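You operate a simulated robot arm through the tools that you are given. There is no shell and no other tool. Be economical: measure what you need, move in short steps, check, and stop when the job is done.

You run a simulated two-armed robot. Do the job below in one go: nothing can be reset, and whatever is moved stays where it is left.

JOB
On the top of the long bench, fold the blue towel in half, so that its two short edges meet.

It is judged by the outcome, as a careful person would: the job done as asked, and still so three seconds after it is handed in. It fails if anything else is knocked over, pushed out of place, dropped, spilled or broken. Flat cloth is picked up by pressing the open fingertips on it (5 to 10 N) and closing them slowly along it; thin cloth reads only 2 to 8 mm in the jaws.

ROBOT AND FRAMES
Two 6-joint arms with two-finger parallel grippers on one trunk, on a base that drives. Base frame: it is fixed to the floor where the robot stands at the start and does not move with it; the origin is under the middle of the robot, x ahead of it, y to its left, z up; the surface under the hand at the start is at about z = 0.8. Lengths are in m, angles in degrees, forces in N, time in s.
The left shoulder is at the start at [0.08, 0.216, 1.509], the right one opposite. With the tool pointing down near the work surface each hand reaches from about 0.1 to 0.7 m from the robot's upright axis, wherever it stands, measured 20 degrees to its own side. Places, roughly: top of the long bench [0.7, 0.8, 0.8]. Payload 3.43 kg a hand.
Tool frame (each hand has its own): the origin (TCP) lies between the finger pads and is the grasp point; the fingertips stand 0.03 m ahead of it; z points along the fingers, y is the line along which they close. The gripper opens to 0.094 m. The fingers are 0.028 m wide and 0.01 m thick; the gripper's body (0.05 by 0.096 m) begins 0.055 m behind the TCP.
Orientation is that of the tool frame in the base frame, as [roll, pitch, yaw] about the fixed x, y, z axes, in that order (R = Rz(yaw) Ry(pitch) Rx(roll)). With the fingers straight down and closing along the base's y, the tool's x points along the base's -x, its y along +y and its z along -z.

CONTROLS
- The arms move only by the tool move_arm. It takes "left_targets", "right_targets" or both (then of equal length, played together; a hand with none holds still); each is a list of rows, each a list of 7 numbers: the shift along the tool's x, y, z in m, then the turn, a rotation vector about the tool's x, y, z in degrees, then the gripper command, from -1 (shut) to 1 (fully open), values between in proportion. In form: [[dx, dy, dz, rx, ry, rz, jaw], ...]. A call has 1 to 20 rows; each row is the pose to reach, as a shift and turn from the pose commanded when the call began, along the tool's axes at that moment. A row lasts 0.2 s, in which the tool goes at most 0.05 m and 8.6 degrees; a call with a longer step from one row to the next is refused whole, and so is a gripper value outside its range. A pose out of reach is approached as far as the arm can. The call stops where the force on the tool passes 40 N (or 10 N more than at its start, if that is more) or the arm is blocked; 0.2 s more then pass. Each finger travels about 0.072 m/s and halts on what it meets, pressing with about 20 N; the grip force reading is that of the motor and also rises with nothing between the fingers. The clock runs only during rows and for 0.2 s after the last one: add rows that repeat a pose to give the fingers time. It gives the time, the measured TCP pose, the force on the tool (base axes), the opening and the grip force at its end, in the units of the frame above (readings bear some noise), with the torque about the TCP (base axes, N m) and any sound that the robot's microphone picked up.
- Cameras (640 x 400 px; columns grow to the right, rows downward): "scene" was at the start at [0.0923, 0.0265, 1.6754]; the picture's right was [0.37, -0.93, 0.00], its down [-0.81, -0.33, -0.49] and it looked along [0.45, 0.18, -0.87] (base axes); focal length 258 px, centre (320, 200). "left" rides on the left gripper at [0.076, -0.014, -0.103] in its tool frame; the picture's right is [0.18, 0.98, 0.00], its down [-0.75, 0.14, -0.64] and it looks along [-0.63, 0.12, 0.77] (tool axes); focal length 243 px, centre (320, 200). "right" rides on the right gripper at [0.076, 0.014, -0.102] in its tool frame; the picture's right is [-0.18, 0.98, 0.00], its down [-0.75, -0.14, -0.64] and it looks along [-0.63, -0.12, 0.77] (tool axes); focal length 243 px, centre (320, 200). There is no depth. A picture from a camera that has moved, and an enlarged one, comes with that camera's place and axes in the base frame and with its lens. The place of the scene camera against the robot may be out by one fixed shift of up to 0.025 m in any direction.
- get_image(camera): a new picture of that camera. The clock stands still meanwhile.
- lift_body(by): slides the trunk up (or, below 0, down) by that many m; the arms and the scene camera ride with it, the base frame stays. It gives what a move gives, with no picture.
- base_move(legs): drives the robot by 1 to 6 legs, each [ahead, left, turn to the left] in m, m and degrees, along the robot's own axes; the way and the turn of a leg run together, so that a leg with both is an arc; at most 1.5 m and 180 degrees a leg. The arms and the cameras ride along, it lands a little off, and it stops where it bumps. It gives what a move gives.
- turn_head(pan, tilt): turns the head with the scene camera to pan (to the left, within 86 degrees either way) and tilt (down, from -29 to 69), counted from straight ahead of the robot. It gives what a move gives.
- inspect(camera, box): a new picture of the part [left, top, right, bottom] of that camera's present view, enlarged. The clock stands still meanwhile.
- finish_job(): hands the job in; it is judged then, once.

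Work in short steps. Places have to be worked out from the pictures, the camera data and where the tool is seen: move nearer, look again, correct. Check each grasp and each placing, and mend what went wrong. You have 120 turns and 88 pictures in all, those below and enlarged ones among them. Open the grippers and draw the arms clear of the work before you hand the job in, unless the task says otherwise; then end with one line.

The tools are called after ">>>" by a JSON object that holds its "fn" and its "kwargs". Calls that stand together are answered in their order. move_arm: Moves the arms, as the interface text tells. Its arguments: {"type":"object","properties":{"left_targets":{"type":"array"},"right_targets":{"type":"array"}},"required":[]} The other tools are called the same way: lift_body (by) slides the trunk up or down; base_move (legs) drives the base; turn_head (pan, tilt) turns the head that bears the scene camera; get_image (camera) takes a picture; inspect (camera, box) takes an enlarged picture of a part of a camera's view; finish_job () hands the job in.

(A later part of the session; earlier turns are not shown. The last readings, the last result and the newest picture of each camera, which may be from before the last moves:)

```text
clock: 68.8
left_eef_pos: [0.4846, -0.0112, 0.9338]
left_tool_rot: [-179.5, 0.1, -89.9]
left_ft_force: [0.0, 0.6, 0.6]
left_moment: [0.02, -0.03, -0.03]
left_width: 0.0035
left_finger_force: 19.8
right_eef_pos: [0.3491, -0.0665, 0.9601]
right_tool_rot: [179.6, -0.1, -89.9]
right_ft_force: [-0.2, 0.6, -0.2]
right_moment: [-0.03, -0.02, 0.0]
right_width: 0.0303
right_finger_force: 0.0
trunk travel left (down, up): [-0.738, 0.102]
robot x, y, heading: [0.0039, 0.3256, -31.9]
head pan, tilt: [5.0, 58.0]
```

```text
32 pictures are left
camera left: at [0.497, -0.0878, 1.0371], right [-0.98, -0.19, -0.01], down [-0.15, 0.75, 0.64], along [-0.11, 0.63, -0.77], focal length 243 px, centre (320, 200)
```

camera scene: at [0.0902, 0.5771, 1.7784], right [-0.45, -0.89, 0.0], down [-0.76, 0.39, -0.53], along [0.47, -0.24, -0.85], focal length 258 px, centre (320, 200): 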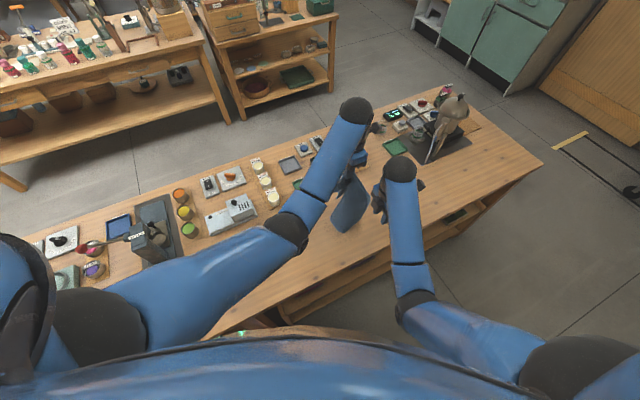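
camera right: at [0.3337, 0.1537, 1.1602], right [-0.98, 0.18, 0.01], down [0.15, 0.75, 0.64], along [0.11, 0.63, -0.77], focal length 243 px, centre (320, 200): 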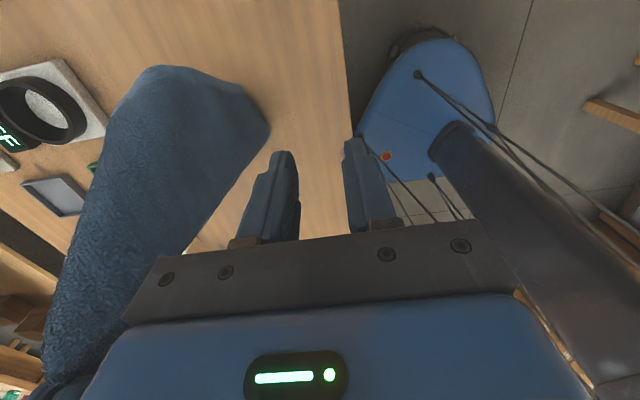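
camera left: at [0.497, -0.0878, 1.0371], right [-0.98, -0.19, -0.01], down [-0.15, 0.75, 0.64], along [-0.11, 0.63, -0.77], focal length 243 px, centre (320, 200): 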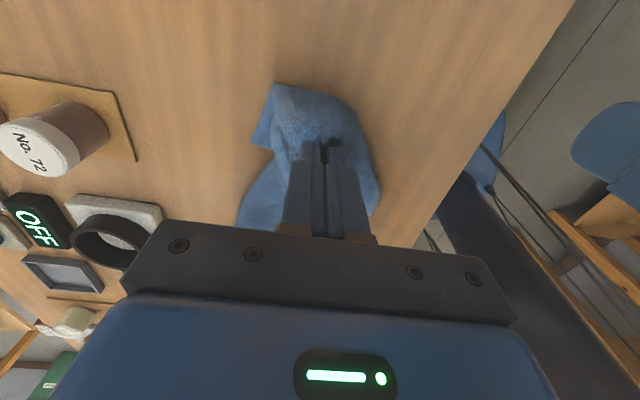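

It trails out toward +y. I lower to just above the bench with a last bit of −y travel, release, rise and look.

>>> {"fn": "base_move", "kwargs": {"legs": [[0.03, -0.047, 0]]}}

>>> {"fn": "move_arm", "kwargs": {"left_targets": [[0, 0, 0.03, 0, 0, 0, -1], [0, 0, 0.06, 0, 0, 0, -1], [0, 0, 0.085, 0, 0, 0, -1], [0, 0, 0.085, 0, 0, 0, -0.4], [0, 0, 0.085, 0, 0, 0, 0.2], [0, 0, 0.085, 0, 0, 0, 0.2], [0, 0, 0.05, 0, 0, 0, 0.2], [0, 0, 0.01, 0, 0, 0, 0.2], [0, 0, -0.03, 0, 0, 0, 0.2]]}}

>>> {"fn": "base_move", "kwargs": {"legs": [[0.08, -0.127, 0]]}}

>>> {"fn": "get_image", "kwargs": {"camera": "left"}}

>>> {"fn": "get_image", "kwargs": {"camera": "right"}}

```text
clock: 69.7
left_eef_pos: [0.4848, -0.0604, 0.9361]
left_tool_rot: [-179.4, -0.3, -89.8]
left_ft_force: [0.2, 1.1, -0.6]
left_moment: [-0.06, 0.03, 0.0]
left_width: 0.0039
left_finger_force: 19.5
right_eef_pos: [0.3482, -0.1153, 0.9624]
right_tool_rot: [179.6, -0.5, -89.8]
right_ft_force: [0.6, 0.4, 0.1]
right_moment: [-0.09, 0.03, 0.02]
right_width: 0.03
right_finger_force: 0.1
trunk travel left (down, up): [-0.738, 0.102]
robot x, y, heading: [0.0036, 0.2715, -31.9]
head pan, tilt: [5.0, 58.0]
```

```text
clock: 71.7
left_eef_pos: [0.4863, -0.0667, 0.9635]
left_tool_rot: [-179.4, 0.2, -89.9]
left_ft_force: [-0.5, -1.1, 0.2]
left_moment: [0.0, 0.01, -0.01]
left_width: 0.0563
left_finger_force: 0.0
right_eef_pos: [0.35, -0.1209, 0.959]
right_tool_rot: [179.5, 0.0, -89.8]
right_ft_force: [0.1, 0.4, 1.0]
right_moment: [-0.02, -0.02, -0.03]
right_width: 0.0301
right_finger_force: 0.1
trunk travel left (down, up): [-0.738, 0.102]
robot x, y, heading: [0.0009, 0.2733, -31.6]
head pan, tilt: [5.0, 58.0]
```

```text
clock: 73.1
left_eef_pos: [0.487, -0.2149, 0.9643]
left_tool_rot: [-179.4, 0.0, -89.8]
left_ft_force: [-0.1, 0.2, -0.9]
left_moment: [-0.01, 0.04, 0.02]
left_width: 0.0564
left_finger_force: 0.0
right_eef_pos: [0.3511, -0.2689, 0.96]
right_tool_rot: [179.5, -0.1, -89.8]
right_ft_force: [0.1, 0.8, -0.2]
right_moment: [-0.01, 0.0, -0.02]
right_width: 0.0301
right_finger_force: 0.1
trunk travel left (down, up): [-0.738, 0.102]
robot x, y, heading: [0.0042, 0.1212, -32.0]
head pan, tilt: [5.0, 58.0]
```

```text
31 pictures are left
camera left: at [0.5001, -0.2909, 1.0672], right [-0.98, -0.19, -0.01], down [-0.15, 0.75, 0.64], along [-0.11, 0.63, -0.77], focal length 243 px, centre (320, 200)
```

left: 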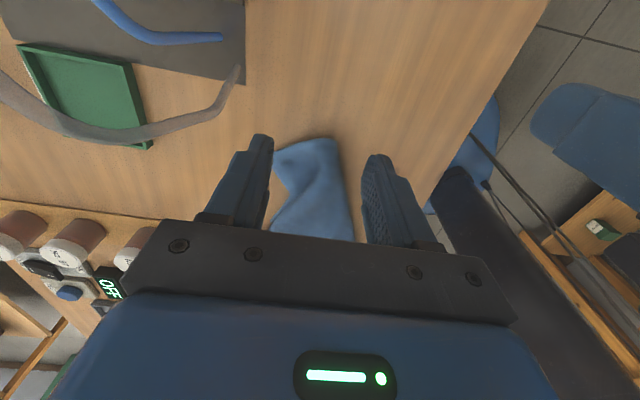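

```text
30 pictures are left
camera right: at [0.3376, -0.3447, 1.0628], right [-0.98, 0.18, 0.01], down [0.14, 0.76, 0.64], along [0.11, 0.63, -0.77], focal length 243 px, centre (320, 200)
```

right: 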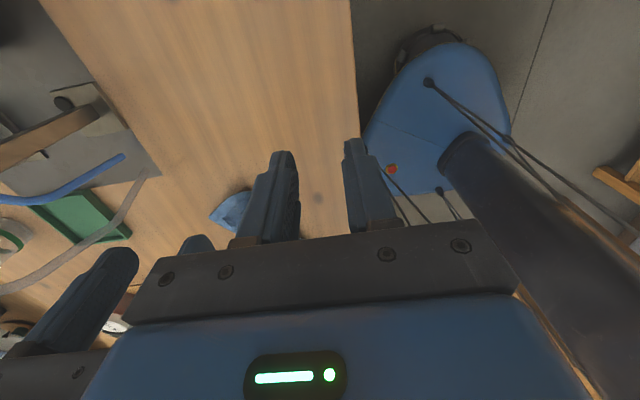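

The towel lies bunched around (0.45, 0.0–0.2). I back the base away from the bench to get an unobstructed head-camera view.

>>> {"fn": "base_move", "kwargs": {"legs": [[-0.212, -0.133, 0]]}}

>>> {"fn": "turn_head", "kwargs": {"pan": 45, "tilt": 48}}

>>> {"fn": "get_image", "kwargs": {"camera": "scene"}}

```text
clock: 74.9
left_eef_pos: [0.2419, -0.2192, 0.9614]
left_tool_rot: [-179.4, 0.2, -89.8]
left_ft_force: [-0.4, -0.8, -0.7]
left_moment: [0.04, 0.0, 0.0]
left_width: 0.056
left_finger_force: 0.0
right_eef_pos: [0.1041, -0.2722, 0.9576]
right_tool_rot: [179.6, 0.0, -89.8]
right_ft_force: [0.5, 0.2, 0.1]
right_moment: [0.0, 0.0, 0.03]
right_width: 0.0299
right_finger_force: 0.1
trunk travel left (down, up): [-0.738, 0.102]
robot x, y, heading: [-0.2424, 0.1218, -31.9]
head pan, tilt: [5.0, 58.0]
```

```text
clock: 76.0
left_eef_pos: [0.2398, -0.2201, 0.9632]
left_tool_rot: [-179.5, 0.0, -89.8]
left_ft_force: [-0.4, -0.1, 0.7]
left_moment: [0.02, 0.03, -0.01]
left_width: 0.0566
left_finger_force: 0.1
right_eef_pos: [0.1029, -0.2746, 0.9588]
right_tool_rot: [179.7, -0.1, -89.9]
right_ft_force: [-1.0, -0.7, 0.4]
right_moment: [0.03, 0.01, 0.0]
right_width: 0.03
right_finger_force: 0.1
trunk travel left (down, up): [-0.738, 0.102]
robot x, y, heading: [-0.2455, 0.1222, -32.0]
head pan, tilt: [45.0, 48.0]
```

```text
29 pictures are left
camera scene: at [-0.14, 0.1232, 1.6915], right [0.23, -0.97, 0.0], down [-0.72, -0.17, -0.67], along [0.65, 0.15, -0.74], focal length 258 px, centre (320, 200)
```

scene: 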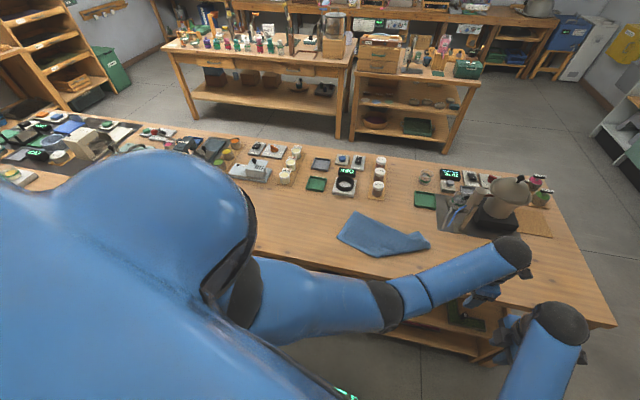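

>>> {"fn": "inspect", "kwargs": {"camera": "scene", "box": [320, 195, 448, 275]}}

```text
5.00 times, centred on (384, 235) of scene
camera zoom: at [-0.14, 0.1232, 1.6915], right [0.23, -0.97, 0.0], down [-0.72, -0.17, -0.67], along [0.65, 0.15, -0.74], focal length 1288 px, centre (0, 25)
```

zoom: 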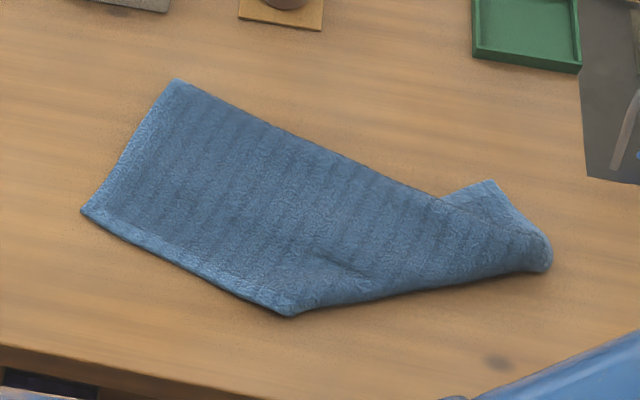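

Now it is readable: the main face is up with a corner at (0.455, 0.191). The hemmed long edge runs from there to (0.397, 0.018), the far strip is tucked under along the back line, and the right-hand near corner is tucked under too. I will hang the towel by that long edge with both hands from straight in front, so it unfolds, and lay it flat again. First I turn the base to face the bench.

>>> {"fn": "base_move", "kwargs": {"legs": [[0, 0, 32]]}}

>>> {"fn": "move_arm", "kwargs": {"left_targets": [[-0.0076, 0.0046, 0, 0, 0, 8.24, -0.36], [-0.0153, 0.0093, 0, 0, 0, 16.5, -0.36], [-0.023, 0.014, 0, 0, 0, 24.7, -0.36], [-0.0306, 0.0186, 0, 0, 0, 33, -0.36], [-0.038, 0.023, 0, 0, 0, 41.2, -0.36], [-0.046, 0.028, 0, 0, 0, 49.4, -0.36], [-0.0535, 0.0325, 0, 0, 0, 57.6, -0.36], [-0.061, 0.037, 0, 0, 0, 65.9, -0.36], [-0.069, 0.042, 0, 0, 0, 74.1, -0.36], [-0.0765, 0.0465, 0, 0, 0, 82.4, -0.36], [-0.084, 0.051, 0, 0, 0, 90.6, -0.36], [-0.092, 0.056, 0, 0, 0, 98.8, -0.36], [-0.0995, 0.0605, 0, 0, 0, 107, -0.36], [-0.107, 0.065, 0, 0, 0, 115.3, -0.36], [-0.115, 0.07, 0, 0, 0, 123.5, -0.36], [-0.122, 0.0745, 0, 0, 0, 131.8, -0.36], [-0.13, 0.079, 0, 0, 0, 140, -0.36], [-0.13, 0.079, 0, 0, 0, 140, -0.36]], "right_targets": [[-0.006, 0.002, 0, 0, 0, 8.24, -0.36], [-0.012, 0.004, 0, 0, 0, 16.5, -0.36], [-0.018, 0.006, 0, 0, 0, 24.7, -0.36], [-0.024, 0.008, 0, 0, 0, 33, -0.36], [-0.03, 0.01, 0, 0, 0, 41.2, -0.36], [-0.036, 0.012, 0, 0, 0, 49.4, -0.36], [-0.042, 0.014, 0, 0, 0, 57.6, -0.36], [-0.048, 0.016, 0, 0, 0, 65.9, -0.36], [-0.054, 0.018, 0, 0, 0, 74.1, -0.36], [-0.06, 0.02, 0, 0, 0, 82.4, -0.36], [-0.066, 0.022, 0, 0, 0, 90.6, -0.36], [-0.072, 0.024, 0, 0, 0, 98.8, -0.36], [-0.078, 0.026, 0, 0, 0, 107, -0.36], [-0.084, 0.028, 0, 0, 0, 115.3, -0.36], [-0.09, 0.031, 0, 0, 0, 123.5, -0.36], [-0.097, 0.033, 0, 0, 0, 131.8, -0.36], [-0.1035, 0.0355, 0, 0, 0, 140, -0.36], [-0.1035, 0.0355, 0, 0, 0, 140, -0.36]]}}

```text
clock: 77.9
left_eef_pos: [0.3452, 0.0849, 0.9625]
left_tool_rot: [-179.4, 0.1, -58.1]
left_ft_force: [-0.6, 1.2, -0.3]
left_moment: [0.01, 0.02, 0.01]
left_width: 0.0563
left_finger_force: 0.0
right_eef_pos: [0.2582, -0.0343, 0.9569]
right_tool_rot: [179.7, 0.1, -58.1]
right_ft_force: [-0.1, 0.9, 0.1]
right_moment: [0.01, -0.03, -0.01]
right_width: 0.0301
right_finger_force: 0.0
trunk travel left (down, up): [-0.738, 0.102]
robot x, y, heading: [-0.2437, 0.122, -0.3]
head pan, tilt: [45.0, 48.0]
```

```text
clock: 79.8
left_eef_pos: [0.2826, 0.1213, 0.9646]
left_tool_rot: [-179.7, 0.7, -125.1]
left_ft_force: [-1.0, 1.1, 0.0]
left_moment: [-0.17, -0.04, -0.12]
left_width: 0.0301
left_finger_force: 0.2
right_eef_pos: [0.2178, -0.0021, 0.9491]
right_tool_rot: [179.9, -0.6, -125.9]
right_ft_force: [0.4, -1.8, -0.2]
right_moment: [0.22, 0.05, -0.06]
right_width: 0.03
right_finger_force: 0.0
right hand out of reach, approached as far as the arm can: row 3, 4, 5, 6, 7, 8, 9
trunk travel left (down, up): [-0.738, 0.102]
robot x, y, heading: [-0.2474, 0.1221, -0.1]
head pan, tilt: [45.0, 48.0]
stopped in row 9 (left hand): the force on the tool passed its limit at 46 N (the readings are from after the stop); the commanded pose is now the measured one
```

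The two hands' bodies touched each other in the air, and nothing else was involved. I spread them apart before finishing the roll.

>>> {"fn": "move_arm", "kwargs": {"left_targets": [[-0.022, 0.015, 0, 0, 0, 0, -0.36], [-0.044, 0.031, 0, 0, 0, 0, -0.36], [-0.0655, 0.046, 0, 0, 0, 8.2, -0.36], [-0.0655, 0.046, 0, 0, 0, 16.4, -0.36], [-0.0655, 0.046, 0, 0, 0, 24.6, -0.36], [-0.0655, 0.046, 0, 0, 0, 32.8, -0.36], [-0.0655, 0.046, 0, 0, 0, 41, -0.36], [-0.0655, 0.046, 0, 0, 0, 49.2, -0.36], [-0.0655, 0.046, 0, 0, 0, 57.4, -0.36], [-0.0655, 0.046, 0, 0, 0, 65.6, -0.36], [-0.0655, 0.046, 0, 0, 0, 73, -0.36], [-0.0655, 0.046, 0, 0, 0, 73, -0.36]], "right_targets": [[0.022, -0.027, 0, 0, 0, 0, -0.36], [0.044, -0.055, 0, 0, 0, 0, -0.36], [0.065, -0.082, 0, 0, 0, 8.2, -0.36], [0.065, -0.082, 0, 0, 0, 16.4, -0.36], [0.065, -0.082, 0, 0, 0, 24.6, -0.36], [0.065, -0.082, 0, 0, 0, 32.8, -0.36], [0.065, -0.082, 0, 0, 0, 41, -0.36], [0.065, -0.082, 0, 0, 0, 49.2, -0.36], [0.065, -0.082, 0, 0, 0, 57.4, -0.36], [0.065, -0.082, 0, 0, 0, 65.6, -0.36], [0.065, -0.082, 0, 0, 0, 73, -0.36], [0.065, -0.082, 0, 0, 0, 73, -0.36]]}}

```text
clock: 82.4
left_eef_pos: [0.2815, 0.2009, 0.9633]
left_tool_rot: [179.3, 0.6, 162.0]
left_ft_force: [-0.5, -0.6, -0.6]
left_moment: [-0.01, 0.01, 0.0]
left_width: 0.0301
left_finger_force: 0.1
right_eef_pos: [0.2459, -0.102, 0.9483]
right_tool_rot: [-179.5, -0.5, 161.0]
right_ft_force: [-0.4, -0.1, 0.1]
right_moment: [0.0, 0.01, -0.02]
right_width: 0.03
right_finger_force: 0.1
trunk travel left (down, up): [-0.738, 0.102]
robot x, y, heading: [-0.2444, 0.1217, -0.2]
head pan, tilt: [45.0, 48.0]
```

Both hands are in the natural stance. I drive ahead 0.18 m, bring the hands over the grip points on the long edge, and look.

>>> {"fn": "base_move", "kwargs": {"legs": [[0.18, 0, 0]]}}

>>> {"fn": "move_arm", "kwargs": {"left_targets": [[0.003, -0.013, 0.02, 0, 0, 0, -0.36], [0.008, -0.026, 0.04, 0, 0, 0, -0.36], [0.013, -0.04, 0.06, 0, 0, 0, -0.36], [0.013, -0.04, 0.06, 0, 0, 0, -0.36]], "right_targets": [[0.012, 0.042, 0.02, 0, 0, 0, -0.36], [0.025, 0.08, 0.035, 0, 0, 0, -0.36], [0.042, 0.12, 0.045, 0, 0, 0, -0.36], [0.042, 0.12, 0.045, 0, 0, 0, -0.36]]}}

>>> {"fn": "get_image", "kwargs": {"camera": "left"}}

>>> {"fn": "get_image", "kwargs": {"camera": "right"}}

```text
clock: 83.9
left_eef_pos: [0.4585, 0.2012, 0.9664]
left_tool_rot: [179.2, 0.6, 161.9]
left_ft_force: [-0.1, 0.1, 0.3]
left_moment: [0.0, -0.04, 0.0]
left_width: 0.03
left_finger_force: 0.0
right_eef_pos: [0.4235, -0.1022, 0.9512]
right_tool_rot: [-179.6, -0.1, 161.3]
right_ft_force: [-0.5, -0.3, 0.3]
right_moment: [0.03, -0.02, -0.02]
right_width: 0.0302
right_finger_force: 0.1
trunk travel left (down, up): [-0.738, 0.102]
robot x, y, heading: [-0.0657, 0.1177, 0.2]
head pan, tilt: [45.0, 48.0]
```

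```text
clock: 84.9
left_eef_pos: [0.4392, 0.1685, 0.9028]
left_tool_rot: [179.3, 0.4, 162.0]
left_ft_force: [-0.1, -0.8, 0.2]
left_moment: [0.0, 0.05, -0.01]
left_width: 0.03
left_finger_force: 0.1
right_eef_pos: [0.425, 0.0257, 0.9049]
right_tool_rot: [-179.5, -0.3, 161.2]
right_ft_force: [0.8, 0.5, -0.6]
right_moment: [0.0, -0.01, -0.02]
right_width: 0.03
right_finger_force: 0.1
trunk travel left (down, up): [-0.738, 0.102]
robot x, y, heading: [-0.0652, 0.1167, -0.0]
head pan, tilt: [45.0, 48.0]
```

```text
27 pictures are left
camera left: at [0.3592, 0.1773, 1.0057], right [0.13, 0.99, 0.01], down [0.75, -0.1, 0.65], along [0.65, -0.08, -0.76], focal length 243 px, centre (320, 200)
```

left: 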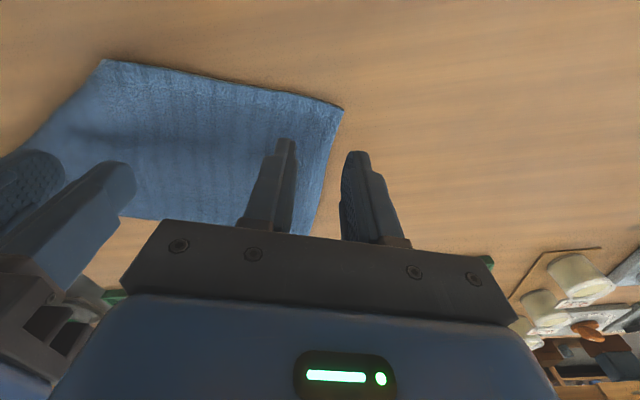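

```text
26 pictures are left
camera right: at [0.3588, 0.0642, 1.0076], right [0.49, 0.87, -0.01], down [0.67, -0.37, 0.64], along [0.55, -0.32, -0.77], focal length 243 px, centre (320, 200)
```

right: 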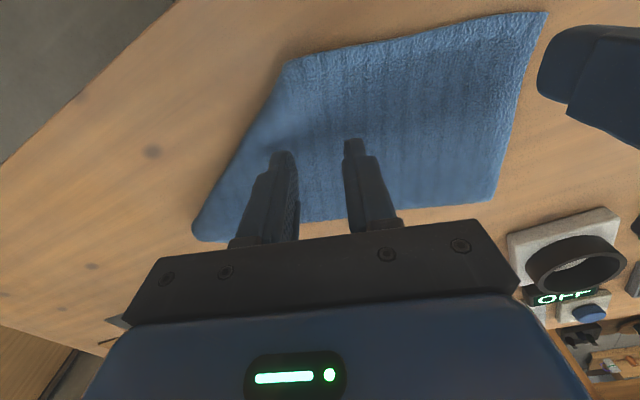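

The edge end points are refined to (0.435, 0.187) and (0.377, 0.020). I descend both hands just inside that hem.

>>> {"fn": "move_arm", "kwargs": {"left_targets": [[-0.001, -0.007, 0.02, 0, 0, 0, -0.36], [-0.002, -0.0135, 0.04, 0, 0, 0, -0.36], [-0.002, -0.0135, 0.058, 0, 0, 0, -0.36], [-0.002, -0.0135, 0.066, 0, 0, 0, -0.36], [-0.002, -0.0135, 0.066, 0, 0, 0, -0.36]], "right_targets": [[0.015, 0, 0.02, 0, 0, 0, -0.36], [0.0307, 0, 0.04, 0, 0, 0, -0.36], [0.0307, 0, 0.06, 0, 0, 0, -0.36], [0.0307, 0, 0.068, 0, 0, 0, -0.36], [0.0307, 0, 0.068, 0, 0, 0, -0.36]]}}

>>> {"fn": "move_arm", "kwargs": {"left_targets": [[0, 0, 0.002, 0, 0, 0, -0.36], [0, 0, 0.0035, 0, 0, 0, -0.36], [0, 0, 0.0035, 0, 0, 0, -0.36]], "right_targets": [[0, 0, 0.002, 0, 0, 0, -0.36], [0, 0, 0.0035, 0, 0, 0, -0.36], [0, 0, 0.0035, 0, 0, 0, -0.36]]}}

```text
clock: 86.1
left_eef_pos: [0.4352, 0.1552, 0.8382]
left_tool_rot: [179.3, 0.5, 161.9]
left_ft_force: [-0.4, -1.3, -0.2]
left_moment: [-0.02, -0.01, 0.01]
left_width: 0.0301
left_finger_force: 0.0
right_eef_pos: [0.3938, 0.0322, 0.8361]
right_tool_rot: [-179.5, -0.3, 161.2]
right_ft_force: [0.4, -0.6, 3.5]
right_moment: [-0.06, 0.02, -0.01]
right_width: 0.0303
right_finger_force: 0.3
trunk travel left (down, up): [-0.738, 0.102]
robot x, y, heading: [-0.0651, 0.1158, -0.1]
head pan, tilt: [45.0, 48.0]
```

```text
clock: 86.9
left_eef_pos: [0.4355, 0.1551, 0.8345]
left_tool_rot: [179.2, 0.6, 162.1]
left_ft_force: [0.1, 0.8, 0.9]
left_moment: [0.01, 0.04, 0.02]
left_width: 0.0298
left_finger_force: 0.0
right_eef_pos: [0.3936, 0.0346, 0.8347]
right_tool_rot: [-179.6, -0.2, 161.2]
right_ft_force: [2.4, -3.0, 21.4]
right_moment: [-0.54, -0.01, 0.02]
right_width: 0.0311
right_finger_force: 1.4
trunk travel left (down, up): [-0.738, 0.102]
robot x, y, heading: [-0.068, 0.1177, 0.1]
head pan, tilt: [45.0, 48.0]
```

The right hand touches a double layer on its −y finger. I raise it a little, shift it 1.2 cm toward the corner, and press the left one slightly more.

>>> {"fn": "move_arm", "kwargs": {"left_targets": [[0, 0, 0, 0, 0, 0, -0.36], [0, 0.003, 0, 0, 0, 0, -0.36], [0, 0.003, 0.001, 0, 0, 0, -0.36], [0, 0.003, 0.0025, 0, 0, 0, -0.36], [0, 0.003, 0.0025, 0, 0, 0, -0.36]], "right_targets": [[0, 0, -0.01, 0, 0, 0, -0.36], [0, 0.013, -0.01, 0, 0, 0, -0.46], [0, 0.013, -0.004, 0, 0, 0, -0.46], [0, 0.013, -0.001, 0, 0, 0, -0.46], [0, 0.013, -0.001, 0, 0, 0, -0.46]]}}

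```text
clock: 88.1
left_eef_pos: [0.4373, 0.1584, 0.8328]
left_tool_rot: [179.2, 0.7, 162.0]
left_ft_force: [1.5, -2.6, 16.1]
left_moment: [-0.17, 0.02, 0.04]
left_width: 0.03
left_finger_force: 0.0
right_eef_pos: [0.3973, 0.0467, 0.8332]
right_tool_rot: [-179.6, -0.4, 161.3]
right_ft_force: [0.1, -0.5, 4.9]
right_moment: [-0.03, -0.07, 0.02]
right_width: 0.0255
right_finger_force: 0.0
trunk travel left (down, up): [-0.738, 0.102]
robot x, y, heading: [-0.0657, 0.1198, -0.1]
head pan, tilt: [45.0, 48.0]
```

Forces are fine now: left 16 N, to be eased, and right 5 N. I close slowly and then lift a few centimetres.

>>> {"fn": "move_arm", "kwargs": {"left_targets": [[0, 0, -0.001, 0, 0, 0, -0.46], [0, 0, -0.001, 0, 0, 0, -0.56], [0, 0, -0.001, 0, 0, 0, -0.66], [0, 0, -0.001, 0, 0, 0, -0.76], [0, 0, -0.001, 0, 0, 0, -0.86], [0, 0, -0.001, 0, 0, 0, -1], [0, 0, -0.001, 0, 0, 0, -1], [0, 0, -0.001, 0, 0, 0, -1]], "right_targets": [[0, 0, 0.0005, 0, 0, 0, -0.5], [0, 0, 0.0005, 0, 0, 0, -0.6], [0, 0, 0.0005, 0, 0, 0, -0.7], [0, 0, 0.0005, 0, 0, 0, -0.8], [0, 0, 0, 0, 0, 0, -0.9], [0, 0, 0, 0, 0, 0, -1], [0, 0, 0, 0, 0, 0, -1], [0, 0, 0, 0, 0, 0, -1]]}}

>>> {"fn": "move_arm", "kwargs": {"left_targets": [[0, -0.003, -0.02, 0, 0, 0, -1], [0, -0.003, -0.05, 0, 0, 0, -1], [0, -0.003, -0.08, 0, 0, 0, -1]], "right_targets": [[0, 0.003, -0.02, 0, 0, 0, -1], [0, 0.003, -0.05, 0, 0, 0, -1], [0, 0.003, -0.08, 0, 0, 0, -1]]}}

>>> {"fn": "get_image", "kwargs": {"camera": "left"}}

```text
clock: 89.9
left_eef_pos: [0.4359, 0.1572, 0.8324]
left_tool_rot: [179.3, 0.6, 161.9]
left_ft_force: [-3.8, -10.4, 10.6]
left_moment: [-0.31, 0.16, -0.05]
left_width: 0.0047
left_finger_force: 20.1
right_eef_pos: [0.3976, 0.0478, 0.8334]
right_tool_rot: [-179.6, -0.3, 161.3]
right_ft_force: [1.5, 10.4, 5.7]
right_moment: [0.32, -0.11, 0.08]
right_width: 0.0046
right_finger_force: 19.2
trunk travel left (down, up): [-0.738, 0.102]
robot x, y, heading: [-0.0651, 0.1207, -0.2]
head pan, tilt: [45.0, 48.0]
```

```text
clock: 90.7
left_eef_pos: [0.434, 0.1527, 0.9121]
left_tool_rot: [179.1, 0.5, 162.1]
left_ft_force: [-1.2, -1.4, -0.5]
left_moment: [-0.08, 0.01, 0.02]
left_width: 0.0042
left_finger_force: 20.4
right_eef_pos: [0.3998, 0.0494, 0.9137]
right_tool_rot: [-179.4, -0.5, 161.2]
right_ft_force: [0.8, 2.5, -0.5]
right_moment: [0.05, -0.03, 0.01]
right_width: 0.0034
right_finger_force: 20.0
trunk travel left (down, up): [-0.738, 0.102]
robot x, y, heading: [-0.0645, 0.1216, -0.1]
head pan, tilt: [45.0, 48.0]
```

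```text
25 pictures are left
camera left: at [0.3556, 0.163, 1.0145], right [0.13, 0.99, 0.01], down [0.75, -0.1, 0.65], along [0.65, -0.07, -0.76], focal length 243 px, centre (320, 200)
```

left: 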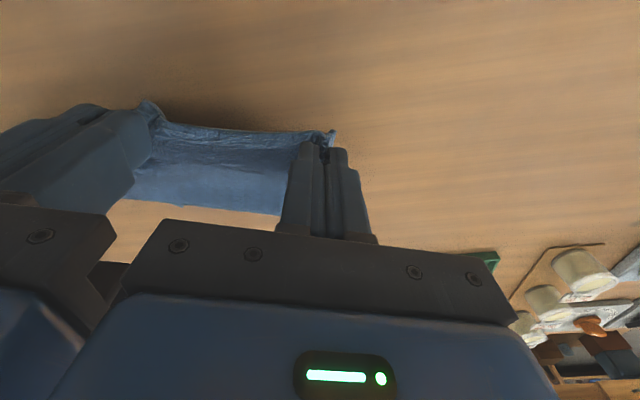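

The edge is held by both hands. I lift it with the trunk and arms so it hangs freely over the middle of the bench, aligning the edge with y.

>>> {"fn": "lift_body", "kwargs": {"by": 0.1}}

>>> {"fn": "move_arm", "kwargs": {"left_targets": [[-0.012, 0.004, -0.03, 0, 0, 0, -1], [-0.03, 0.01, -0.055, 0, 0, -4, -1], [-0.06, 0.0195, -0.08, 0, 0, -8, -1], [-0.09, 0.029, -0.1, 0, 0, -13, -1], [-0.12, 0.039, -0.12, 0, 0, -18, -1], [-0.12, 0.039, -0.12, 0, 0, -18, -1]], "right_targets": [[-0.016, 0.006, -0.03, 0, 0, 0, -1], [-0.042, 0.014, -0.055, 0, 0, -4, -1], [-0.078, 0.024, -0.08, 0, 0, -8, -1], [-0.115, 0.036, -0.1, 0, 0, -13, -1], [-0.1528, 0.0477, -0.12, 0, 0, -18.8, -1], [-0.1528, 0.0477, -0.12, 0, 0, -18.8, -1]]}}

>>> {"fn": "turn_head", "kwargs": {"pan": 5, "tilt": 50}}

>>> {"fn": "get_image", "kwargs": {"camera": "scene"}}

```text
clock: 92.0
left_eef_pos: [0.4358, 0.1536, 1.0124]
left_tool_rot: [179.4, 0.4, 162.0]
left_ft_force: [-0.8, -1.8, 0.3]
left_moment: [-0.04, 0.0, 0.02]
left_width: 0.0042
left_finger_force: 19.8
right_eef_pos: [0.3999, 0.0498, 1.0127]
right_tool_rot: [-179.5, -0.3, 161.2]
right_ft_force: [0.0, 1.6, -0.1]
right_moment: [0.06, -0.01, 0.04]
right_width: 0.0033
right_finger_force: 20.5
trunk travel left (down, up): [-0.838, 0.002]
robot x, y, heading: [-0.0603, 0.1203, -0.1]
head pan, tilt: [45.0, 48.0]
```

```text
clock: 93.5
left_eef_pos: [0.5607, 0.1532, 1.1345]
left_tool_rot: [179.5, 0.7, -179.9]
left_ft_force: [-0.3, -0.4, 0.2]
left_moment: [-0.02, 0.02, -0.08]
left_width: 0.0043
left_finger_force: 19.6
right_eef_pos: [0.5622, 0.0463, 1.1288]
right_tool_rot: [-179.7, -0.7, -179.8]
right_ft_force: [-1.2, 0.2, 0.0]
right_moment: [0.01, 0.0, 0.01]
right_width: 0.0029
right_finger_force: 20.2
trunk travel left (down, up): [-0.838, 0.002]
robot x, y, heading: [-0.0646, 0.1194, -0.2]
head pan, tilt: [45.0, 48.0]
```

```text
clock: 94.5
left_eef_pos: [0.559, 0.1533, 1.133]
left_tool_rot: [179.5, 0.7, 180.0]
left_ft_force: [1.1, -0.1, -0.7]
left_moment: [-0.04, -0.02, -0.07]
left_width: 0.0042
left_finger_force: 20.0
right_eef_pos: [0.562, 0.0476, 1.1303]
right_tool_rot: [-179.7, -0.7, 179.9]
right_ft_force: [0.1, 0.0, -0.4]
right_moment: [0.02, 0.01, -0.03]
right_width: 0.0032
right_finger_force: 20.0
trunk travel left (down, up): [-0.838, 0.002]
robot x, y, heading: [-0.067, 0.1192, -0.1]
head pan, tilt: [5.0, 50.0]
```

```text
24 pictures are left
camera scene: at [0.0439, 0.1276, 1.7887], right [0.09, -1.0, 0.0], down [-0.76, -0.07, -0.64], along [0.64, 0.06, -0.77], focal length 258 px, centre (320, 200)
```

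scene: 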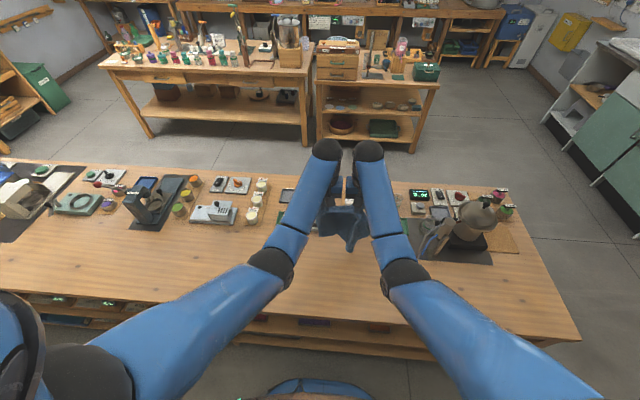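

It hangs from the edge. I lay it out: move slightly away from me, then lower along an arc toward the robot so the far edge lands first.

>>> {"fn": "move_arm", "kwargs": {"left_targets": [[-0.02, 0, 0.01, 0, 0, 0, -1], [-0.04, 0, 0.03, 0, 0, 0, -1], [-0.04, 0, 0.045, 0, 0, 0, -1], [-0.018, 0, 0.047, 0, 0, 0, -1], [0.004, 0, 0.049, 0, 0, 0, -1], [0.026, 0, 0.054, 0, 0, 0, -1], [0.047, 0, 0.06, 0, 0, 0, -1], [0.068, 0, 0.069, 0, 0, 0, -1], [0.0875, 0, 0.079, 0, 0, 0, -1], [0.107, 0, 0.091, 0, 0, 0, -1], [0.124, 0, 0.105, 0, 0, 0, -1], [0.14, 0, 0.12, 0, 0, 0, -1], [0.155, 0, 0.136, 0, 0, 0, -1], [0.169, 0, 0.154, 0, 0, 0, -1], [0.181, 0, 0.1725, 0, 0, 0, -1], [0.191, 0, 0.192, 0, 0, 0, -1], [0.2, 0, 0.213, 0, 0, 0, -1], [0.207, 0, 0.245, 0, 0, 0, -1], [0.213, 0, 0.27, 0, 0, 0, -1], [0.215, 0, 0.285, 0, 0, 0, -1]], "right_targets": [[-0.02, 0, 0.01, 0, 0, 0, -1], [-0.04, 0, 0.03, 0, 0, 0, -1], [-0.04, 0, 0.045, 0, 0, 0, -1], [-0.018, -0.001, 0.047, 0, 0, 0, -1], [0.004, -0.002, 0.049, 0, 0, 0, -1], [0.026, -0.003, 0.054, 0, 0, 0, -1], [0.047, -0.003, 0.06, 0, 0, 0, -1], [0.068, -0.003, 0.069, 0, 0, 0, -1], [0.0875, -0.003, 0.079, 0, 0, 0, -1], [0.107, -0.003, 0.091, 0, 0, 0, -1], [0.124, -0.003, 0.105, 0, 0, 0, -1], [0.14, -0.003, 0.12, 0, 0, 0, -1], [0.155, -0.003, 0.136, 0, 0, 0, -1], [0.169, -0.003, 0.154, 0, 0, 0, -1], [0.181, -0.003, 0.1725, 0, 0, 0, -1], [0.191, -0.003, 0.192, 0, 0, 0, -1], [0.2, -0.003, 0.213, 0, 0, 0, -1], [0.207, -0.003, 0.245, 0, 0, 0, -1], [0.213, -0.003, 0.27, 0, 0, 0, -1], [0.215, -0.003, 0.285, 0, 0, 0, -1]]}}

>>> {"fn": "get_image", "kwargs": {"camera": "scene"}}

```text
clock: 98.7
left_eef_pos: [0.3483, 0.1547, 0.8453]
left_tool_rot: [179.4, 0.7, 179.9]
left_ft_force: [0.1, -4.4, 0.3]
left_moment: [-0.13, 0.01, -0.08]
left_width: 0.0042
left_finger_force: 20.3
right_eef_pos: [0.3431, 0.0415, 0.8476]
right_tool_rot: [-179.8, -0.5, -180.0]
right_ft_force: [-0.3, 3.9, -0.7]
right_moment: [0.17, -0.03, 0.0]
right_width: 0.0034
right_finger_force: 20.2
trunk travel left (down, up): [-0.838, 0.002]
robot x, y, heading: [-0.0627, 0.1209, -0.1]
head pan, tilt: [5.0, 50.0]
```

```text
23 pictures are left
camera scene: at [0.0435, 0.1275, 1.7888], right [0.09, -1.0, 0.0], down [-0.76, -0.07, -0.64], along [0.64, 0.06, -0.77], focal length 258 px, centre (320, 200)
```

scene: 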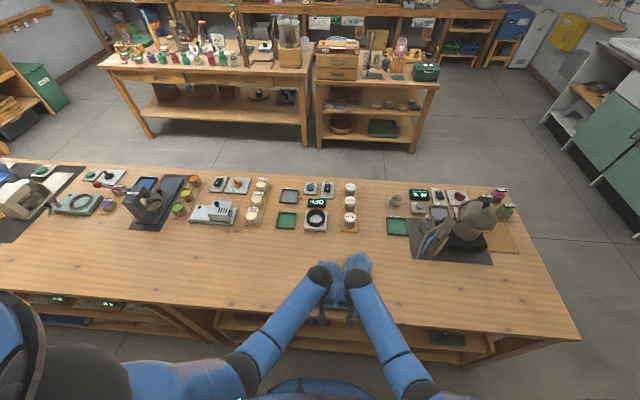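

It is laid down. I open, rise and spread the hands sideways to see the towel.

>>> {"fn": "move_arm", "kwargs": {"left_targets": [[0, 0, 0.006, 0, 0, 0, -1], [0, 0, 0.006, 0, 0, 0, -0.6], [0, 0, 0.005, 0, 0, 0, -0.2], [0, 0, 0.003, 0, 0, 0, -0.2], [0, 0, -0.03, 0, 0, 0, -0.2], [0, 0, -0.07, 0, 0, 0, -0.36], [0, 0.04, -0.09, 0, 0, 0, -0.36], [0, 0.085, -0.1, 0, 0, 0, -0.36], [0, 0.13, -0.1, 0, 0, 0, -0.36], [0, 0.17, -0.1, 0, 0, 0, -0.36]], "right_targets": [[0, 0, 0.007, 0, 0, 0, -1], [0, 0, 0.007, 0, 0, 0, -0.6], [0, 0, 0.006, 0, 0, 0, -0.2], [0, 0, 0.003, 0, 0, 0, -0.2], [0, 0, -0.03, 0, 0, 0, -0.2], [0, 0, -0.07, 0, 0, 0, -0.36], [0, -0.04, -0.09, 0, 0, 0, -0.36], [0, -0.085, -0.1, 0, 0, 0, -0.36], [0, -0.13, -0.1, 0, 0, 0, -0.36], [0, -0.17, -0.1, 0, 0, 0, -0.36]]}}

>>> {"fn": "inspect", "kwargs": {"camera": "scene", "box": [260, 220, 420, 330]}}

```text
clock: 100.9
left_eef_pos: [0.3461, 0.3247, 0.948]
left_tool_rot: [179.5, 0.8, 180.0]
left_ft_force: [-0.1, 0.3, 0.4]
left_moment: [0.04, 0.03, 0.01]
left_width: 0.0301
left_finger_force: 0.0
right_eef_pos: [0.3437, -0.1284, 0.948]
right_tool_rot: [-179.8, -0.6, 180.0]
right_ft_force: [0.0, 0.0, -0.3]
right_moment: [0.04, 0.04, -0.02]
right_width: 0.0301
right_finger_force: 0.1
trunk travel left (down, up): [-0.838, 0.002]
robot x, y, heading: [-0.0667, 0.1207, -0.0]
head pan, tilt: [5.0, 50.0]
```

```text
3.64 times, centred on (340, 275) of scene
camera zoom: at [0.0434, 0.1275, 1.7888], right [0.09, -1.0, 0.0], down [-0.76, -0.07, -0.64], along [0.64, 0.05, -0.77], focal length 937 px, centre (247, -73)
```

zoom: 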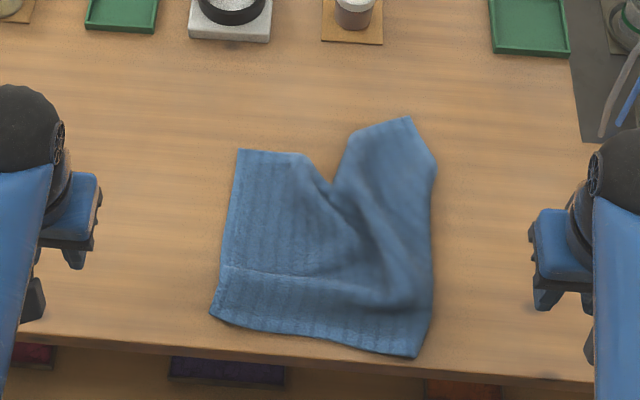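

The left short edge is now clearly visible, with corners at about (0.532, 0.173) and (0.347, 0.183). Best plan: hang the towel by both corners of that short edge so it unfolds completely. Then I lay half of it toward −y and bring the held edge back over the landed edge, which makes the fold directly. I return to the −y-side stance.

>>> {"fn": "base_move", "kwargs": {"legs": [[0, 0, 30], [-0.043, -0.206, 0]]}}

```text
clock: 104.0
left_eef_pos: [0.2536, 0.306, 0.9467]
left_tool_rot: [179.7, 0.8, -150.0]
left_ft_force: [0.4, -0.9, -0.5]
left_moment: [-0.06, -0.01, 0.01]
left_width: 0.03
left_finger_force: 0.1
right_eef_pos: [0.4778, -0.0863, 0.95]
right_tool_rot: [-179.4, -0.7, -149.9]
right_ft_force: [-0.1, 0.4, 0.1]
right_moment: [0.0, 0.0, 0.0]
right_width: 0.0303
right_finger_force: 0.0
trunk travel left (down, up): [-0.838, 0.002]
robot x, y, heading: [0.0, -0.0852, 30.1]
head pan, tilt: [5.0, 50.0]
```

Next I move the hands above the two corners of the left short edge (left near, right far), rolling 60° so the fingers close along that edge.

>>> {"fn": "move_arm", "kwargs": {"left_targets": [[-0.004, -0.023, 0, 0, 0, -7.5, -0.36], [-0.0085, -0.0457, 0, 0, 0, -15, -0.36], [-0.013, -0.0685, 0, 0, 0, -22.5, -0.36], [-0.017, -0.0913, 0, 0, 0, -30, -0.36], [-0.021, -0.114, 0.01, 0, 0, -37.5, -0.36], [-0.0255, -0.137, 0.02, 0, 0, -45, -0.36], [-0.03, -0.16, 0.025, 0, 0, -52.5, -0.36], [-0.034, -0.1826, 0.027, 0, 0, -60, -0.36], [-0.034, -0.1826, 0.027, 0, 0, -60, -0.36]], "right_targets": [[-0.019, 0.025, 0, 0, 0, -7.5, -0.36], [-0.0375, 0.051, 0, 0, 0, -15, -0.36], [-0.056, 0.076, 0, 0, 0, -22.5, -0.36], [-0.075, 0.102, 0, 0, 0, -30, -0.36], [-0.094, 0.127, 0.01, 0, 0, -37.5, -0.36], [-0.1125, 0.1525, 0.02, 0, 0, -45, -0.36], [-0.131, 0.178, 0.025, 0, 0, -52.5, -0.36], [-0.15, 0.2034, 0.03, 0, 0, -60, -0.36], [-0.15, 0.2034, 0.03, 0, 0, -60, -0.36]]}}

>>> {"fn": "get_image", "kwargs": {"camera": "left"}}

>>> {"fn": "get_image", "kwargs": {"camera": "right"}}

```text
clock: 106.0
left_eef_pos: [0.375, 0.1611, 0.921]
left_tool_rot: [-179.5, 0.8, -90.0]
left_ft_force: [0.4, 0.3, 0.5]
left_moment: [0.0, -0.01, 0.0]
left_width: 0.0306
left_finger_force: 0.0
right_eef_pos: [0.507, 0.1614, 0.9173]
right_tool_rot: [179.7, -0.6, -89.9]
right_ft_force: [-0.3, 0.5, 0.4]
right_moment: [0.03, -0.01, -0.03]
right_width: 0.0304
right_finger_force: 0.0
trunk travel left (down, up): [-0.838, 0.002]
robot x, y, heading: [0.0056, -0.085, 30.1]
head pan, tilt: [5.0, 50.0]
```

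```text
21 pictures are left
camera left: at [0.3884, 0.0838, 1.0223], right [-0.98, -0.19, -0.01], down [-0.15, 0.74, 0.65], along [-0.11, 0.64, -0.76], focal length 243 px, centre (320, 200)
```

left: 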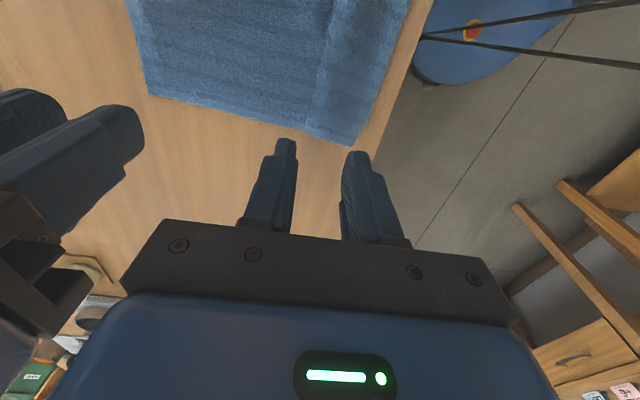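

```text
20 pictures are left
camera right: at [0.4936, 0.0867, 1.02], right [-0.98, 0.18, 0.0], down [0.14, 0.76, 0.63], along [0.11, 0.62, -0.77], focal length 243 px, centre (320, 200)
```

right: 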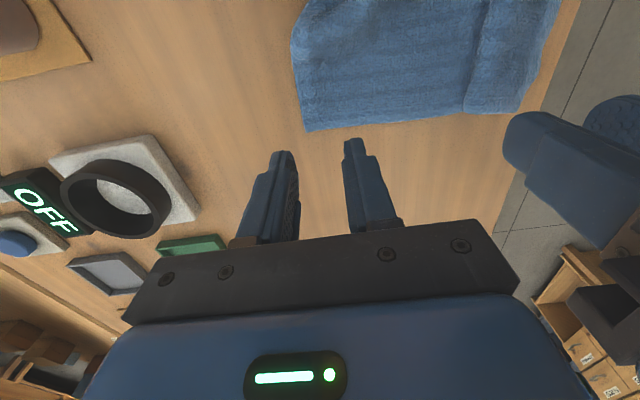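

The visible edge is only 0.18 m long, so a strip is still tucked under at the far side. I grip this edge anyway, hang the towel, and lay it out toward −y. That turns it over and leaves the tucked strip on top, where it can be opened. I descend both hands.

>>> {"fn": "move_arm", "kwargs": {"left_targets": [[-0.01, 0.002, 0.03, 0, 0, 0, -0.36], [-0.017, 0.004, 0.06, 0, 0, 0, -0.36], [-0.017, 0.004, 0.077, 0, 0, 0, -0.36], [-0.017, 0.004, 0.085, 0, 0, 0, -0.36], [-0.017, 0.004, 0.0865, 0, 0, 0, -0.36], [-0.017, 0.004, 0.0865, 0, 0, 0, -0.36]], "right_targets": [[-0.003, 0.007, 0.03, 0, 0, 0, -0.36], [-0.005, 0.014, 0.055, 0, 0, 0, -0.36], [-0.005, 0.014, 0.07, 0, 0, 0, -0.36], [-0.005, 0.014, 0.077, 0, 0, 0, -0.36], [-0.005, 0.014, 0.08, 0, 0, 0, -0.36], [-0.005, 0.014, 0.08, 0, 0, 0, -0.36]]}}

```text
clock: 107.4
left_eef_pos: [0.3725, 0.1807, 0.8352]
left_tool_rot: [-179.4, 0.9, -90.0]
left_ft_force: [-1.1, 1.0, 25.4]
left_moment: [-0.2, 0.41, -0.01]
left_width: 0.0302
left_finger_force: 0.2
right_eef_pos: [0.4905, 0.1621, 0.8391]
right_tool_rot: [179.7, -0.5, -90.1]
right_ft_force: [-0.3, 0.4, -0.1]
right_moment: [-0.01, 0.03, 0.02]
right_width: 0.03
right_finger_force: 0.0
trunk travel left (down, up): [-0.838, 0.002]
robot x, y, heading: [-0.0002, -0.0831, 29.9]
head pan, tilt: [5.0, 50.0]
```

Interesting: the far corner is a single layer, and the extra thickness is a pleat next to the near grip. So these are the true corners and I can pull the pleat open. I adjust the contact.

>>> {"fn": "move_arm", "kwargs": {"left_targets": [[0, 0, -0.008, 0, 0, 0, -0.36], [0, 0.01, -0.008, 0, 0, 0, -0.46], [0, 0.01, -0.003, 0, 0, 0, -0.46], [0, 0.01, 0, 0, 0, 0, -0.46], [0, 0.01, 0, 0, 0, 0, -0.46]], "right_targets": [[0, 0, 0.002, 0, 0, 0, -0.36], [0, -0.004, 0.003, 0, 0, 0, -0.36], [0, -0.004, 0.004, 0, 0, 0, -0.36], [0, -0.004, 0.006, 0, 0, 0, -0.36], [0, -0.004, 0.006, 0, 0, 0, -0.36]]}}

```text
clock: 108.6
left_eef_pos: [0.36, 0.1801, 0.8351]
left_tool_rot: [-179.6, 0.8, -89.9]
left_ft_force: [-0.6, -0.1, 5.8]
left_moment: [-0.06, 0.05, -0.03]
left_width: 0.0259
left_finger_force: 0.2
right_eef_pos: [0.4898, 0.1625, 0.8382]
right_tool_rot: [179.7, -0.5, -90.1]
right_ft_force: [-0.2, 0.4, 0.5]
right_moment: [0.01, -0.02, 0.02]
right_width: 0.0301
right_finger_force: 0.0
right hand out of reach, approached as far as the arm can: row 1, 2, 3, 4, 5
trunk travel left (down, up): [-0.838, 0.002]
robot x, y, heading: [-0.0013, -0.0751, 29.9]
head pan, tilt: [5.0, 50.0]
```

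The right hand is at its lower reach because the trunk is raised. I raise both arms 0.1 m and lower the trunk by the same amount.

>>> {"fn": "move_arm", "kwargs": {"left_targets": [[0, 0, -0.04, 0, 0, 0, -0.46], [0, 0, -0.08, 0, 0, 0, -0.46], [0, 0, -0.105, 0, 0, 0, -0.46]], "right_targets": [[0, 0, -0.04, 0, 0, 0, -0.36], [0, 0, -0.08, 0, 0, 0, -0.36], [0, 0, -0.105, 0, 0, 0, -0.36]]}}

>>> {"fn": "lift_body", "kwargs": {"by": -0.1}}

```text
clock: 109.4
left_eef_pos: [0.3602, 0.1779, 0.9397]
left_tool_rot: [-179.7, 0.8, -90.0]
left_ft_force: [0.5, -0.4, -0.7]
left_moment: [-0.03, 0.0, 0.0]
left_width: 0.0254
left_finger_force: 0.0
right_eef_pos: [0.491, 0.1637, 0.9432]
right_tool_rot: [179.6, -0.6, -90.0]
right_ft_force: [0.0, -0.1, -0.2]
right_moment: [0.01, -0.02, 0.01]
right_width: 0.0299
right_finger_force: 0.0
trunk travel left (down, up): [-0.838, 0.002]
robot x, y, heading: [0.0024, -0.0827, 29.9]
head pan, tilt: [5.0, 50.0]
```

```text
clock: 110.8
left_eef_pos: [0.3606, 0.1778, 0.8393]
left_tool_rot: [-179.6, 0.8, -90.0]
left_ft_force: [-0.3, -0.9, 0.2]
left_moment: [0.0, 0.01, 0.02]
left_width: 0.0255
left_finger_force: 0.1
right_eef_pos: [0.4921, 0.1637, 0.8421]
right_tool_rot: [179.7, -0.7, -90.0]
right_ft_force: [0.2, 0.9, -0.2]
right_moment: [-0.02, 0.03, -0.02]
right_width: 0.0302
right_finger_force: 0.0
trunk travel left (down, up): [-0.738, 0.102]
robot x, y, heading: [0.0009, -0.0836, 30.0]
head pan, tilt: [5.0, 50.0]
```

Now I press both down to contact.

>>> {"fn": "move_arm", "kwargs": {"left_targets": [[0, 0, 0.002, 0, 0, 0, -0.46], [0, 0, 0.004, 0, 0, 0, -0.46], [0, 0, 0.0045, 0, 0, 0, -0.46], [0, 0, 0.0045, 0, 0, 0, -0.46]], "right_targets": [[0, 0, 0.003, 0, 0, 0, -0.36], [0, 0, 0.006, 0, 0, 0, -0.36], [0, 0, 0.008, 0, 0, 0, -0.36], [0, 0, 0.009, 0, 0, 0, -0.36]]}}

```text
clock: 111.8
left_eef_pos: [0.3609, 0.1774, 0.8348]
left_tool_rot: [-179.4, 0.9, -89.9]
left_ft_force: [0.2, 1.4, 8.3]
left_moment: [0.01, -0.05, 0.03]
left_width: 0.0253
left_finger_force: 0.1
right_eef_pos: [0.4914, 0.1626, 0.8344]
right_tool_rot: [179.8, -0.6, -89.9]
right_ft_force: [1.3, 0.2, 2.6]
right_moment: [0.02, -0.02, 0.01]
right_width: 0.0301
right_finger_force: 0.0
trunk travel left (down, up): [-0.738, 0.102]
robot x, y, heading: [0.0, -0.0793, 30.0]
head pan, tilt: [5.0, 50.0]
```

Good contact. I close slowly, with a touch more press on the right, and lift 5 cm.

>>> {"fn": "move_arm", "kwargs": {"left_targets": [[0, 0, 0, 0, 0, 0, -0.46], [0, 0, 0, 0, 0, 0, -0.56], [0, 0, 0, 0, 0, 0, -0.66], [0, 0, 0, 0, 0, 0, -0.76], [0, 0, 0, 0, 0, 0, -0.88], [0, 0, 0, 0, 0, 0, -1], [0, 0, 0, 0, 0, 0, -1], [0, 0, 0, 0, 0, 0, -1]], "right_targets": [[0, 0, 0.001, 0, 0, 0, -0.4], [0, 0, 0.001, 0, 0, 0, -0.5], [0, 0, 0.001, 0, 0, 0, -0.6], [0, 0, 0.001, 0, 0, 0, -0.7], [0, 0, 0.001, 0, 0, 0, -0.84], [0, 0, 0.001, 0, 0, 0, -1], [0, 0, 0.001, 0, 0, 0, -1], [0, 0, 0.001, 0, 0, 0, -1]]}}

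>>> {"fn": "move_arm", "kwargs": {"left_targets": [[0, 0, -0.02, 0, 0, 0, -1], [0, 0, -0.04, 0, 0, 0, -1], [0, 0, -0.06, 0, 0, 0, -1], [0, 0, -0.08, 0, 0, 0, -1]], "right_targets": [[0, 0, -0.02, 0, 0, 0, -1], [0, 0, -0.04, 0, 0, 0, -1], [0, -0.01, -0.06, 0, 0, 0, -1], [0, -0.02, -0.08, 0, 0, 0, -1]]}}

>>> {"fn": "get_image", "kwargs": {"camera": "right"}}

```text
clock: 113.6
left_eef_pos: [0.3599, 0.1778, 0.8342]
left_tool_rot: [-179.6, 0.8, -90.1]
left_ft_force: [1.6, -1.2, 4.5]
left_moment: [-0.03, -0.06, 0.0]
left_width: 0.0087
left_finger_force: 20.2
right_eef_pos: [0.4904, 0.1631, 0.834]
right_tool_rot: [179.7, -0.6, -90.0]
right_ft_force: [-2.0, 0.6, 7.5]
right_moment: [0.04, 0.07, 0.03]
right_width: 0.0042
right_finger_force: 19.9
trunk travel left (down, up): [-0.738, 0.102]
robot x, y, heading: [0.0036, -0.0853, 30.0]
head pan, tilt: [5.0, 50.0]
```

```text
clock: 114.6
left_eef_pos: [0.3601, 0.1779, 0.9149]
left_tool_rot: [-179.4, 0.8, -90.1]
left_ft_force: [9.8, -0.1, -0.5]
left_moment: [0.01, -0.37, 0.07]
left_width: 0.0084
left_finger_force: 19.7
right_eef_pos: [0.5118, 0.1635, 0.9127]
right_tool_rot: [179.5, -0.6, -89.8]
right_ft_force: [-10.1, 0.0, 0.6]
right_moment: [-0.01, 0.3, 0.0]
right_width: 0.0044
right_finger_force: 19.9
trunk travel left (down, up): [-0.738, 0.102]
robot x, y, heading: [0.0023, -0.0799, 29.8]
head pan, tilt: [5.0, 50.0]
```

```text
19 pictures are left
camera right: at [0.4989, 0.0889, 1.0161], right [-0.98, 0.18, 0.01], down [0.15, 0.76, 0.63], along [0.11, 0.62, -0.77], focal length 243 px, centre (320, 200)
```

right: 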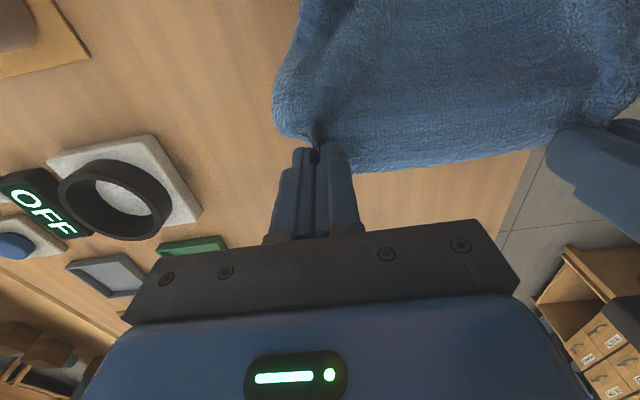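

Both true corners of the short edge are held, with a taut hem between them. I ease the tension and raise everything so the towel hangs and unfolds.

>>> {"fn": "lift_body", "kwargs": {"by": 0.1}}

>>> {"fn": "move_arm", "kwargs": {"left_targets": [[0, 0, -0.03, 0, 0, 0, -1], [0, 0, -0.06, 0, 0, 0, -1], [0, 0, -0.09, 0, 0, 0, -1], [0, 0, -0.12, 0, 0, 0, -1], [0, 0, -0.13, 0, 0, 0, -1]], "right_targets": [[0, 0.002, -0.03, 0, 0, 0, -1], [0, 0.004, -0.06, 0, 0, 0, -1], [0, 0.004, -0.09, 0, 0, 0, -1], [0, 0.004, -0.12, 0, 0, 0, -1], [0, 0.004, -0.132, 0, 0, 0, -1]]}}

>>> {"fn": "turn_head", "kwargs": {"pan": -10, "tilt": 50}}

>>> {"fn": "get_image", "kwargs": {"camera": "scene"}}

```text
clock: 115.9
left_eef_pos: [0.3595, 0.1782, 1.0129]
left_tool_rot: [-179.6, 0.8, -89.9]
left_ft_force: [12.6, 0.1, -0.7]
left_moment: [-0.04, -0.44, 0.1]
left_width: 0.009
left_finger_force: 20.2
right_eef_pos: [0.5113, 0.1643, 1.0123]
right_tool_rot: [179.5, -0.7, -89.9]
right_ft_force: [-12.3, -0.2, 0.1]
right_moment: [0.0, 0.39, 0.03]
right_width: 0.0041
right_finger_force: 19.2
trunk travel left (down, up): [-0.838, 0.002]
robot x, y, heading: [-0.0004, -0.0862, 29.7]
head pan, tilt: [5.0, 50.0]
```

```text
clock: 117.1
left_eef_pos: [0.3792, 0.1797, 1.0599]
left_tool_rot: [-179.4, 0.9, -89.9]
left_ft_force: [15.0, 1.6, 7.6]
left_moment: [0.0, -0.6, 0.1]
left_width: 0.0095
left_finger_force: 20.1
left hand out of reach, approached as far as the arm can: row 2, 3, 4, 5
right_eef_pos: [0.5217, 0.1803, 1.1176]
right_tool_rot: [179.4, -0.7, -89.8]
right_ft_force: [-13.9, -1.5, -8.0]
right_moment: [-0.05, 0.47, 0.05]
right_width: 0.0044
right_finger_force: 20.3
right hand out of reach, approached as far as the arm can: row 4, 5
trunk travel left (down, up): [-0.838, 0.002]
robot x, y, heading: [0.0013, -0.0835, 29.9]
head pan, tilt: [5.0, 50.0]
```

```text
clock: 117.9
left_eef_pos: [0.3784, 0.1788, 1.0597]
left_tool_rot: [-179.5, 0.8, -90.0]
left_ft_force: [17.5, 0.5, 8.1]
left_moment: [0.03, -0.66, 0.1]
left_width: 0.0097
left_finger_force: 20.2
right_eef_pos: [0.5215, 0.1804, 1.1187]
right_tool_rot: [179.6, -0.5, -90.0]
right_ft_force: [-17.6, -2.7, -8.8]
right_moment: [-0.07, 0.49, 0.08]
right_width: 0.0044
right_finger_force: 20.1
trunk travel left (down, up): [-0.838, 0.002]
robot x, y, heading: [0.0007, -0.0793, 30.0]
head pan, tilt: [-10.0, 50.0]
```

```text
18 pictures are left
camera scene: at [0.1009, -0.0378, 1.7887], right [0.34, -0.94, 0.0], down [-0.72, -0.26, -0.64], along [0.6, 0.22, -0.77], focal length 258 px, centre (320, 200)
```

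scene: 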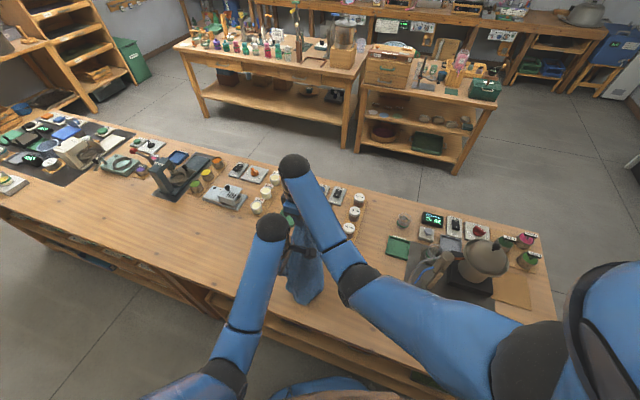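

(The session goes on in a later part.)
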